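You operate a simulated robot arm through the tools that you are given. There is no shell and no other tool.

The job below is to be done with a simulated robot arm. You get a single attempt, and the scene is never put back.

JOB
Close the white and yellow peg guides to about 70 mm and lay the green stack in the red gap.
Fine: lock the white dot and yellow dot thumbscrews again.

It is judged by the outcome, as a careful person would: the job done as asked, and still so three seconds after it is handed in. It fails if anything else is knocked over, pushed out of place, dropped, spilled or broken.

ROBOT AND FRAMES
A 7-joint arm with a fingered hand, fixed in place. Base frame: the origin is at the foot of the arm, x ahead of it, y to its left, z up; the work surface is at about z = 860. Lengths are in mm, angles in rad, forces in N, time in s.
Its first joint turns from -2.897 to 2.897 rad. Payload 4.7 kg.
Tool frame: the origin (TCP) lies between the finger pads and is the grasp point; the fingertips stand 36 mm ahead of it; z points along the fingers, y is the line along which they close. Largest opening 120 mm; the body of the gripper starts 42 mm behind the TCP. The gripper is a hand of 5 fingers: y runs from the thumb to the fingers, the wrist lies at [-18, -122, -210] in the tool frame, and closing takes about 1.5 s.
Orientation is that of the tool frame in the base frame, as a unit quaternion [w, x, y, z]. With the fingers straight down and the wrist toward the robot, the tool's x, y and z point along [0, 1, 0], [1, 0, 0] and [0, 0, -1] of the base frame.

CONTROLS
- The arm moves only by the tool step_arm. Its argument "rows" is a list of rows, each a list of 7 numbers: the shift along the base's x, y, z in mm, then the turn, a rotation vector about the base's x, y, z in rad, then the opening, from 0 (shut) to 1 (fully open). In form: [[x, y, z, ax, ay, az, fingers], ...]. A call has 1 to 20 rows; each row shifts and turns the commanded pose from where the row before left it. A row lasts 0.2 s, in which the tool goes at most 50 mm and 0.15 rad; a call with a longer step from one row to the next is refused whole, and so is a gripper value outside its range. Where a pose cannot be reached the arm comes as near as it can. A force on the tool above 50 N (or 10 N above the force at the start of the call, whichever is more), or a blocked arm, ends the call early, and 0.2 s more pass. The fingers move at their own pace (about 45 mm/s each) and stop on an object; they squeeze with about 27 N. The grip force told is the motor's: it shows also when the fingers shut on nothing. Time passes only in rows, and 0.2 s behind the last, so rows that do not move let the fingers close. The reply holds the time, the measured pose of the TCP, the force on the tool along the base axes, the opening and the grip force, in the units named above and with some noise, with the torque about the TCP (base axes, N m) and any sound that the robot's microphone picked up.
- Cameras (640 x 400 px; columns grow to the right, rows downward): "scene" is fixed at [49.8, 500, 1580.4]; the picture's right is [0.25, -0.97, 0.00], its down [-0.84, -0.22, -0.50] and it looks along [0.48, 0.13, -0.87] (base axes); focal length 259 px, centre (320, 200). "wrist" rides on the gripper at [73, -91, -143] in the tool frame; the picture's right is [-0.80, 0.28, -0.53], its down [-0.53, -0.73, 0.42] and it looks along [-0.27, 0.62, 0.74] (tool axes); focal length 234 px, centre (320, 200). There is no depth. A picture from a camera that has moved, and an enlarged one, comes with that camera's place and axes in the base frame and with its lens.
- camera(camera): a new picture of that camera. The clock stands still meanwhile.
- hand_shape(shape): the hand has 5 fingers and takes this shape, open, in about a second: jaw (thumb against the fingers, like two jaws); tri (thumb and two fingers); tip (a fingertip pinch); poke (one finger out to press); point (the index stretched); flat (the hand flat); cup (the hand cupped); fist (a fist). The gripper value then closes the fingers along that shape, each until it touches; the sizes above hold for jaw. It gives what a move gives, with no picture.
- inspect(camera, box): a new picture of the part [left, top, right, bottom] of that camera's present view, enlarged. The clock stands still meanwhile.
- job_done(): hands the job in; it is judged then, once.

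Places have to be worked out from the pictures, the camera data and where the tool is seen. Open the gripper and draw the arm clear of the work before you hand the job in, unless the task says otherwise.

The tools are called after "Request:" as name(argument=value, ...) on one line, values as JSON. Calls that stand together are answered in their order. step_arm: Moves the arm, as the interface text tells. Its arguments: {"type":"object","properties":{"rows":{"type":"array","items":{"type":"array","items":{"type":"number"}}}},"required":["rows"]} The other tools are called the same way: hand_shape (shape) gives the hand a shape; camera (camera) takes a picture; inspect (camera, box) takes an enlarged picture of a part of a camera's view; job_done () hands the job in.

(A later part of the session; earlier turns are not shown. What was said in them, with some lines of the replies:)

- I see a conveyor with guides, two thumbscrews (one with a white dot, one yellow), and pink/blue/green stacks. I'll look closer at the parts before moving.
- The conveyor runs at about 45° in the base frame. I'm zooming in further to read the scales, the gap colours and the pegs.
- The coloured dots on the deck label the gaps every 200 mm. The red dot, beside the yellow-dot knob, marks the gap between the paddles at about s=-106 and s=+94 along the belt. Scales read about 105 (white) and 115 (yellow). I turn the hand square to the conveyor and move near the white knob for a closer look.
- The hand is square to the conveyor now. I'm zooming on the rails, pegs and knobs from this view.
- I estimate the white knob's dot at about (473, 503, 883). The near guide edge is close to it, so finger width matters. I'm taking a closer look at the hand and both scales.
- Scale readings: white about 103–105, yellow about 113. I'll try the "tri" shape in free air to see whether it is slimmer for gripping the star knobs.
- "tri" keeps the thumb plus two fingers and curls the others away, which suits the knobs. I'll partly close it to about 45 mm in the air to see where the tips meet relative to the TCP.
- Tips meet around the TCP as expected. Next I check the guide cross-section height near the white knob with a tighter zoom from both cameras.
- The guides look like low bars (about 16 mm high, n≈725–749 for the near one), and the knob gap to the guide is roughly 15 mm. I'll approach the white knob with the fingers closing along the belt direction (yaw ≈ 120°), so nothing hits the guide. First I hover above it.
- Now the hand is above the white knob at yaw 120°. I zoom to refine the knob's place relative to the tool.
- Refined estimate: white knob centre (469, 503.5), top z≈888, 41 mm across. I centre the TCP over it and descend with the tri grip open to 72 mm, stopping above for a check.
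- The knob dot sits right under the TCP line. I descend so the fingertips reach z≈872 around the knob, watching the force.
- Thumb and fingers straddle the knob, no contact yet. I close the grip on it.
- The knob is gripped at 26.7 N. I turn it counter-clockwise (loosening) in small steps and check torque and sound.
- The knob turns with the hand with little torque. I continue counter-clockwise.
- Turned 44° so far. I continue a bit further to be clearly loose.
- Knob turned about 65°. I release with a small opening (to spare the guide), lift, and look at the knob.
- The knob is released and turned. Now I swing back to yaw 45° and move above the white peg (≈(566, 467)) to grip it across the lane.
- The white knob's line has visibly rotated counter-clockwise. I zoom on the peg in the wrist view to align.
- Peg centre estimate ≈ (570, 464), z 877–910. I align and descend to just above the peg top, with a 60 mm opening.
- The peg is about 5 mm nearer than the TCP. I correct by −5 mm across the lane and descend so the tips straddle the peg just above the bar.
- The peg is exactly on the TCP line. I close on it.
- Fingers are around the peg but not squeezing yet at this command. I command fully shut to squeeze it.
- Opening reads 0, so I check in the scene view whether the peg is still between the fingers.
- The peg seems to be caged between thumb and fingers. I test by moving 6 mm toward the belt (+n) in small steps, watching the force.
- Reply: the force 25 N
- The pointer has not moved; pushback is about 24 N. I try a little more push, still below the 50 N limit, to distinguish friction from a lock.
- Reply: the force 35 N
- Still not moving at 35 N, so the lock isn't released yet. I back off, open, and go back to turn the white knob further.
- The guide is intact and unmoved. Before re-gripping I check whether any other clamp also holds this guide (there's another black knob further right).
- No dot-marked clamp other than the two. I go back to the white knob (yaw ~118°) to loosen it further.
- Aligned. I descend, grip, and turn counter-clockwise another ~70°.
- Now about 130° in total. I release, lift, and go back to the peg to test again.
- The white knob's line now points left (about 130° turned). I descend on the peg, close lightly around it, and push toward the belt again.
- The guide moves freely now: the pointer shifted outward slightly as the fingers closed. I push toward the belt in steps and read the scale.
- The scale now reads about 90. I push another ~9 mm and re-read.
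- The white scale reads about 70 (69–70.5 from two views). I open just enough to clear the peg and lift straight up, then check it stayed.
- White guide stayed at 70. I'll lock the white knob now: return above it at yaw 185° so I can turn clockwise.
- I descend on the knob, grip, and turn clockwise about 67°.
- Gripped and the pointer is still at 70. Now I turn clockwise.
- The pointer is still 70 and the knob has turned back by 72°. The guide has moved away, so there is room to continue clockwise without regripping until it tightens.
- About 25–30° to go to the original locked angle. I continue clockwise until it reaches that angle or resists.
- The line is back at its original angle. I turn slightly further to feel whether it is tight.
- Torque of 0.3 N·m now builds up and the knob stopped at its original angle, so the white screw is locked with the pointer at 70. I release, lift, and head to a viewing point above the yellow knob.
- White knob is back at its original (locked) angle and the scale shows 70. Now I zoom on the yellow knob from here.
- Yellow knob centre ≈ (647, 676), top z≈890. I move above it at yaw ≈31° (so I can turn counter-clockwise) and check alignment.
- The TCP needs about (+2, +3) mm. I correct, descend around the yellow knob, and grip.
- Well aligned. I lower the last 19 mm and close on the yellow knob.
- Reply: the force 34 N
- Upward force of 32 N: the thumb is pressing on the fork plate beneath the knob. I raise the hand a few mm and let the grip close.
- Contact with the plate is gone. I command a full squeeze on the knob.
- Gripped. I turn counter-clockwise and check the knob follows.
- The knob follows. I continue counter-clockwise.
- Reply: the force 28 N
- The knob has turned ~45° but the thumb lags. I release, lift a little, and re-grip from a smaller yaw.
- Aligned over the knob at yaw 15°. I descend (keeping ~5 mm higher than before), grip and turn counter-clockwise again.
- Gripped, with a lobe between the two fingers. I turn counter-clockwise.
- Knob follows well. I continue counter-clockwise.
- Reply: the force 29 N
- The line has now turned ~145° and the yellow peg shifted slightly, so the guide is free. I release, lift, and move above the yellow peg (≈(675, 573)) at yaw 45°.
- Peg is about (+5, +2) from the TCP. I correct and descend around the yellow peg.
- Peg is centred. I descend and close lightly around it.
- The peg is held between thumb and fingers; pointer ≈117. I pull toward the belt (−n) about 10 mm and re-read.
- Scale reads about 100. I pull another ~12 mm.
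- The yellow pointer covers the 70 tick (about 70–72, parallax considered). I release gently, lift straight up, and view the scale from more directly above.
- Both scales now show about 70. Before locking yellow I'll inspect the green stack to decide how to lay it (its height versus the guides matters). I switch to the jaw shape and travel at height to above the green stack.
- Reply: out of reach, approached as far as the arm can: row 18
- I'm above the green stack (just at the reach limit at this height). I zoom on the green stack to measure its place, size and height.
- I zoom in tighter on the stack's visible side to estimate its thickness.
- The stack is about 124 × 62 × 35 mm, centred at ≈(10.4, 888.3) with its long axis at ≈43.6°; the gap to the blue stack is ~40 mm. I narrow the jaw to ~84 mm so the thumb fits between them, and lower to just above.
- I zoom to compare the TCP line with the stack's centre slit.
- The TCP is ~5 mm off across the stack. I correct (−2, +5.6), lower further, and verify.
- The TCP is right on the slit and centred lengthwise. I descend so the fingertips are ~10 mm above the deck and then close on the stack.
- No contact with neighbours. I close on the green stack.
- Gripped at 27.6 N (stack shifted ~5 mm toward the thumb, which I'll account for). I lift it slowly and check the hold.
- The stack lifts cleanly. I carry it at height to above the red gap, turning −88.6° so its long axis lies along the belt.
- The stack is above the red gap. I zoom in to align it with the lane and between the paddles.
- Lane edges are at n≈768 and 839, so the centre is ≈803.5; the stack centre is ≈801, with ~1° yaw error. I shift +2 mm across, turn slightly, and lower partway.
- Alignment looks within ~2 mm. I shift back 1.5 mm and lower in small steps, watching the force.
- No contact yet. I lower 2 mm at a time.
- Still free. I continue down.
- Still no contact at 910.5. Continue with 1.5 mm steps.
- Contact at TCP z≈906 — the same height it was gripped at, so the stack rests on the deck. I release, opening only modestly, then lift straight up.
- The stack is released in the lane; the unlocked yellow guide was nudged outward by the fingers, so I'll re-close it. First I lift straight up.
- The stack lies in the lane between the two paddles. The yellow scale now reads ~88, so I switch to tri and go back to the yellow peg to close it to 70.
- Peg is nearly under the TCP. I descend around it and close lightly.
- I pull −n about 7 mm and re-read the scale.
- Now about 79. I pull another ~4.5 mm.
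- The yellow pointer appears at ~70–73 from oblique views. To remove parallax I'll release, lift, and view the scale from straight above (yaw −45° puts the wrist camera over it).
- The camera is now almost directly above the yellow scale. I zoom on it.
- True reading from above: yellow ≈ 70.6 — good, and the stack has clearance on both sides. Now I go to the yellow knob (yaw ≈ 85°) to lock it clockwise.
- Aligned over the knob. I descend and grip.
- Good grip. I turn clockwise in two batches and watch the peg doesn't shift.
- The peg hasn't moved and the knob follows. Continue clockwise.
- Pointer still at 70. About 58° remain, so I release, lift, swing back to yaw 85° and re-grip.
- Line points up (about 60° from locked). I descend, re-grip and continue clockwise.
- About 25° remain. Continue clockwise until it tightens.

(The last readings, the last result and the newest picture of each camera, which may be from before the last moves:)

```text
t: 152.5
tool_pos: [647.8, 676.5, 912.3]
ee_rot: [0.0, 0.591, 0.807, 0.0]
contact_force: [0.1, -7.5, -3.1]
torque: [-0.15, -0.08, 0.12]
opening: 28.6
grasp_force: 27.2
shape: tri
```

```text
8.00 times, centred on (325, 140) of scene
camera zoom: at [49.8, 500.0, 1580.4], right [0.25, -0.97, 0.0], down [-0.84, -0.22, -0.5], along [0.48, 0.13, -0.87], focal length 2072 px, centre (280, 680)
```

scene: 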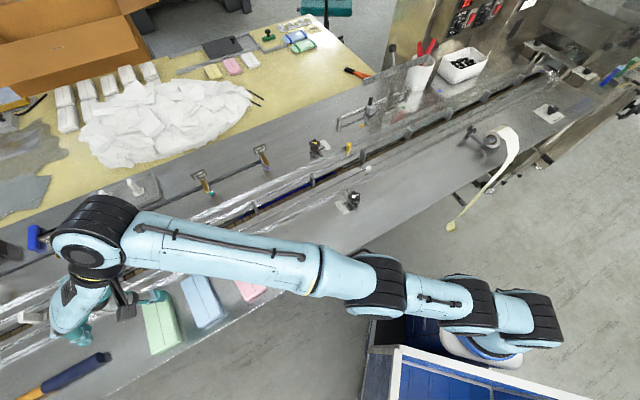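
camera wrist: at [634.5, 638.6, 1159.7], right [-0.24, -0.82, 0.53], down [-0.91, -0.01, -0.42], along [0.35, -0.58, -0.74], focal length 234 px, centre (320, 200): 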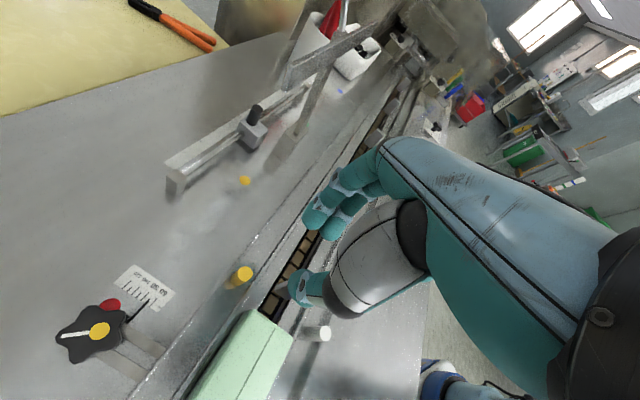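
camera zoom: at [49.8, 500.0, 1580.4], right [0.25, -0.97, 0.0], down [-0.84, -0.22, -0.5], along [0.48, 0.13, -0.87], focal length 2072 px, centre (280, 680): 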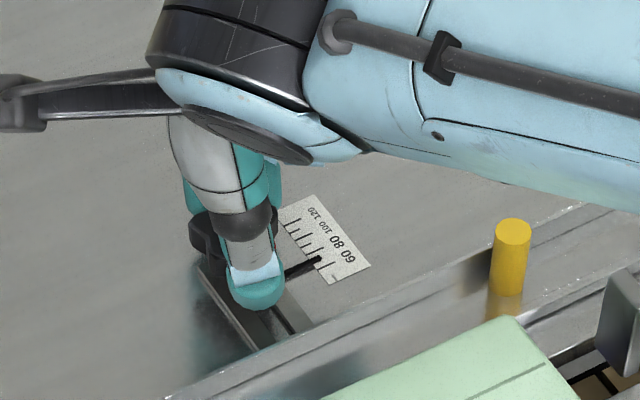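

Torque starts to build (0.12 N·m). I turn slightly further to make sure it is tight.

Request:
step_arm(rows=[[0, 0, 0, 0, 0, -0.05, 0.0], [0, 0, 0, 0, 0, -0.05, 0.0], [0, 0, 0, 0, 0, -0.05, 0.0]])

Request:
inspect(camera="wrist", box=[220, 170, 390, 340])

Request:
inspect(camera="scene", box=[290, 115, 360, 165])

```text
t: 153.3
tool_pos: [648.5, 677.0, 912.0]
ee_rot: [0.001, 0.65, 0.76, 0.0]
contact_force: [-0.6, -1.3, -7.3]
torque: [0.05, -0.1, 0.29]
opening: 27.4
grasp_force: 27.3
shape: tri
```

```text
2.35 times, centred on (305, 255) of wrist
camera zoom: at [547.6, 735.1, 1054.5], right [0.4, -0.75, 0.53], down [-0.64, -0.64, -0.42], along [0.65, -0.17, -0.74], focal length 551 px, centre (355, 71)
```

zoom: 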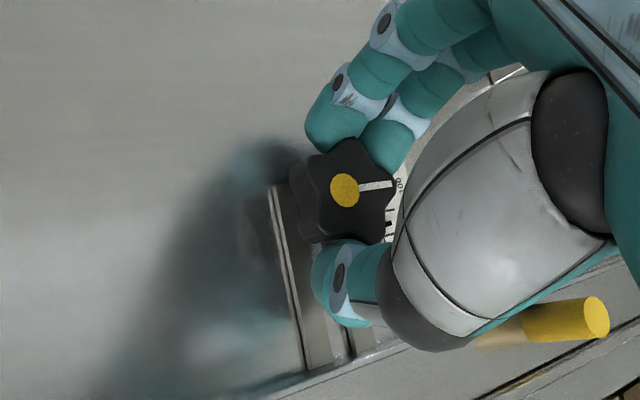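

```text
8.00 times, centred on (325, 140) of scene
camera zoom: at [49.8, 500.0, 1580.4], right [0.25, -0.97, 0.0], down [-0.84, -0.22, -0.5], along [0.48, 0.13, -0.87], focal length 2072 px, centre (280, 680)
```

zoom: 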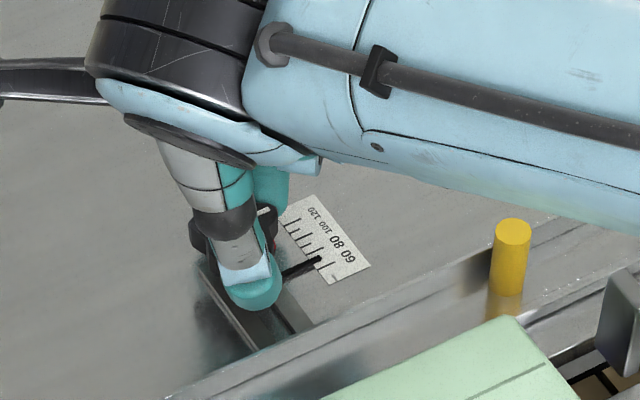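

Torque 0.29 N·m with the knob stopped — the yellow screw is locked, like the white one. I release, lift and retreat for a full check.

Request:
step_arm(rows=[[0, 0, 0, 0, 0, 0, 0.45], [0, 0, 0, 0, 0, 0, 0.55], [0, 0, 0, 0, 0, 0, 0.6], [0, 0, 0, 0, 0, 0, 0.6], [0, 0, 15, 0, 0, 0, 0.6], [0, 0, 25, 0, 0, 0, 0.6], [0, 0, 30, 0, 0, 0, 0.7], [0, 0, 30, 0, 0, 0.05, 0.8], [-20, -20, 10, 0, 0, 0.1, 1], [-25, -25, 10, 0, 0, 0.1, 1], [-30, -30, 10, 0, 0, 0.1, 1], [-30, -30, 10, 0, 0, 0.1, 1], [-30, -30, 10, 0, 0, 0.1, 1], [-30, -30, 10, 0, 0, 0.05, 1], [0, 0, 0, 0, 0, 0, 1]])

Request:
camera(camera="wrist")

Request:
inspect(camera="scene", box=[290, 110, 400, 220])

Request:
inspect(camera="scene", box=[300, 125, 350, 165])

```text
t: 156.5
tool_pos: [482.6, 510.2, 1070.3]
ee_rot: [0.001, 0.395, 0.918, 0.0]
contact_force: [-0.5, -0.4, -0.7]
torque: [-0.02, 0.02, 0.03]
opening: 119.8
grasp_force: 0.0
shape: tri
```

```text
taken
camera wrist: at [368.0, 501.3, 1213.2], right [0.76, -0.39, 0.53], down [-0.17, -0.89, -0.42], along [0.63, 0.23, -0.74], focal length 234 px, centre (320, 200)
```

wrist: 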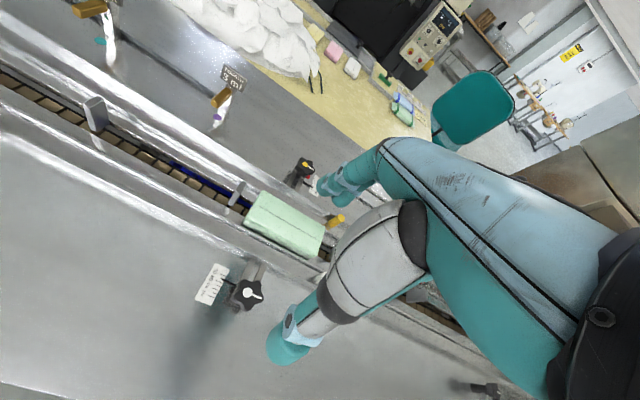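

```text
3.64 times, centred on (345, 165) of scene
camera zoom: at [49.8, 500.0, 1580.4], right [0.25, -0.97, 0.0], down [-0.84, -0.22, -0.5], along [0.48, 0.13, -0.87], focal length 942 px, centre (229, 327)
```

zoom: 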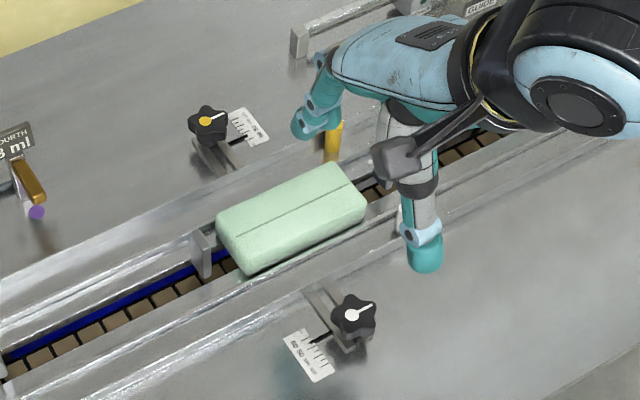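

```text
10.00 times, centred on (325, 145) of scene
camera zoom: at [49.8, 500.0, 1580.4], right [0.25, -0.97, 0.0], down [-0.84, -0.22, -0.5], along [0.48, 0.13, -0.87], focal length 2590 px, centre (270, 750)
```

zoom: 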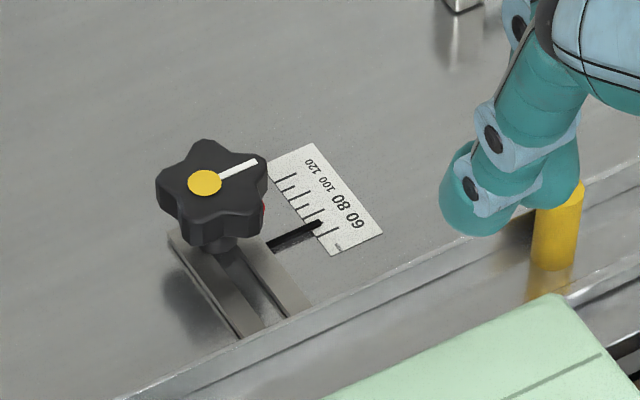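

Both knobs are back at their locked angles with pointers at 70, and the stack lies in the red gap. I draw the arm clear and take final overview pictures.

Request:
step_arm(rows=[[0, -20, 25, 0, 0, 0, 1], [0, -25, 30, 0, 0, 0, 1], [0, -25, 30, 0, 0, 0, 1], [0, -25, 30, 0, 0, 0, 1], [0, -25, 30, 0, 0, 0, 1], [0, -25, 25, 0, 0, 0, 1], [0, 0, 0, 0, 0, 0, 1]])

Request:
camera(camera="scene")

Request:
inspect(camera="scene", box=[290, 130, 390, 220])

Request:
inspect(camera="scene", box=[330, 175, 390, 215])

Request:
camera(camera="wrist")

```text
t: 158.1
tool_pos: [483.9, 367.7, 1242.4]
ee_rot: [0.0, 0.396, 0.918, 0.0]
contact_force: [0.6, 0.1, 1.0]
torque: [-0.02, -0.02, -0.03]
opening: 119.6
grasp_force: 0.0
shape: tri
```

```text
taken
```

scene: 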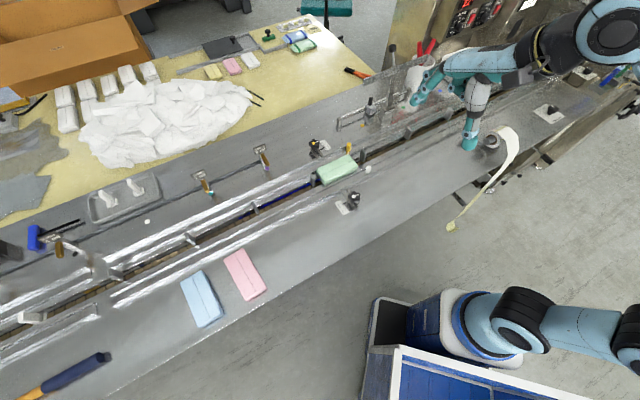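

```text
4.44 times, centred on (340, 175) of scene
camera zoom: at [49.8, 500.0, 1580.4], right [0.25, -0.97, 0.0], down [-0.84, -0.22, -0.5], along [0.48, 0.13, -0.87], focal length 1151 px, centre (231, 311)
```

zoom: 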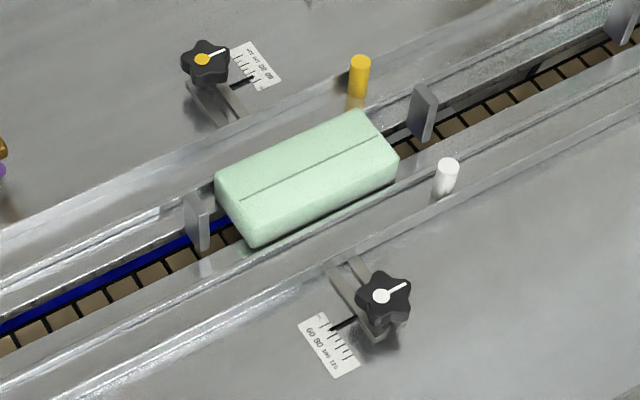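

```text
10.00 times, centred on (360, 195) of scene
camera zoom: at [49.8, 500.0, 1580.4], right [0.25, -0.97, 0.0], down [-0.84, -0.22, -0.5], along [0.48, 0.13, -0.87], focal length 2590 px, centre (-80, 250)
```

zoom: 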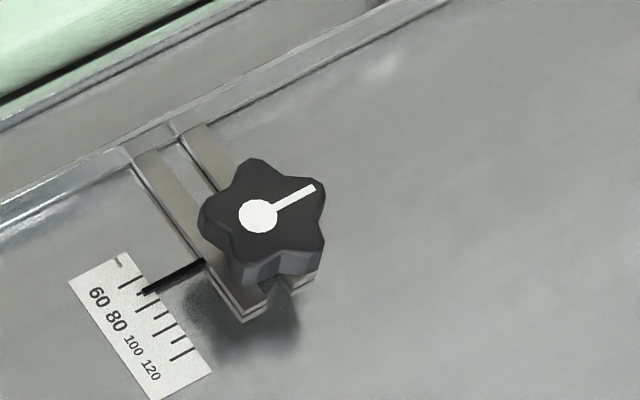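

```text
taken
camera wrist: at [367.8, 358.1, 1384.5], right [0.75, -0.39, 0.53], down [-0.17, -0.89, -0.42], along [0.63, 0.23, -0.74], focal length 234 px, centre (320, 200)
```

wrist: 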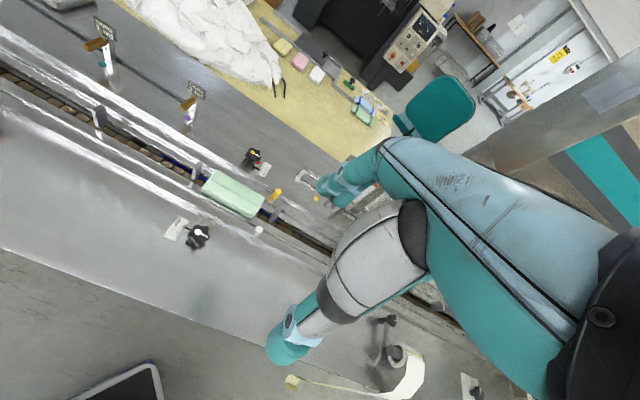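

Everything checks out: both scales at about 70 mm, both knobs back at their tight/locked angle, the green stack flat between the guides in the gap with the red dot, other items untouched, and the arm clear with the hand open. I hand the job in.

Request:
job_done()

```text
The job is handed in.
```

The white and yellow peg guides are closed to about 70 mm, and the green stack lies flat in the red gap. Both thumbscrews are locked again. I've handed the job in, but no verdict came back.

- **Guides:** the yellow scale read about 70.6 from straight above. I read the white scale at an angle as about 70–71. The lane should therefore be about 70–71 mm wide.
- **Red gap:** the gaps are marked by coloured dots on the deck every 200 mm. I took the red gap as the one beside the red dot next to the yellow knob, between the two nearest paddles.
- **Stack:** it lies lengthwise between the guides. The unlocked yellow guide was nudged out to about 88 as the fingers let go of the stack, so I closed it back to 70 before locking it.
- **Thumbscrews:** I turned each one clockwise until it stopped, at about 0.3 N·m. Each is back at its original angle.

In the final pictures the other stacks and fittings looked undisturbed. The hand is open and the arm is clear of the conveyor.
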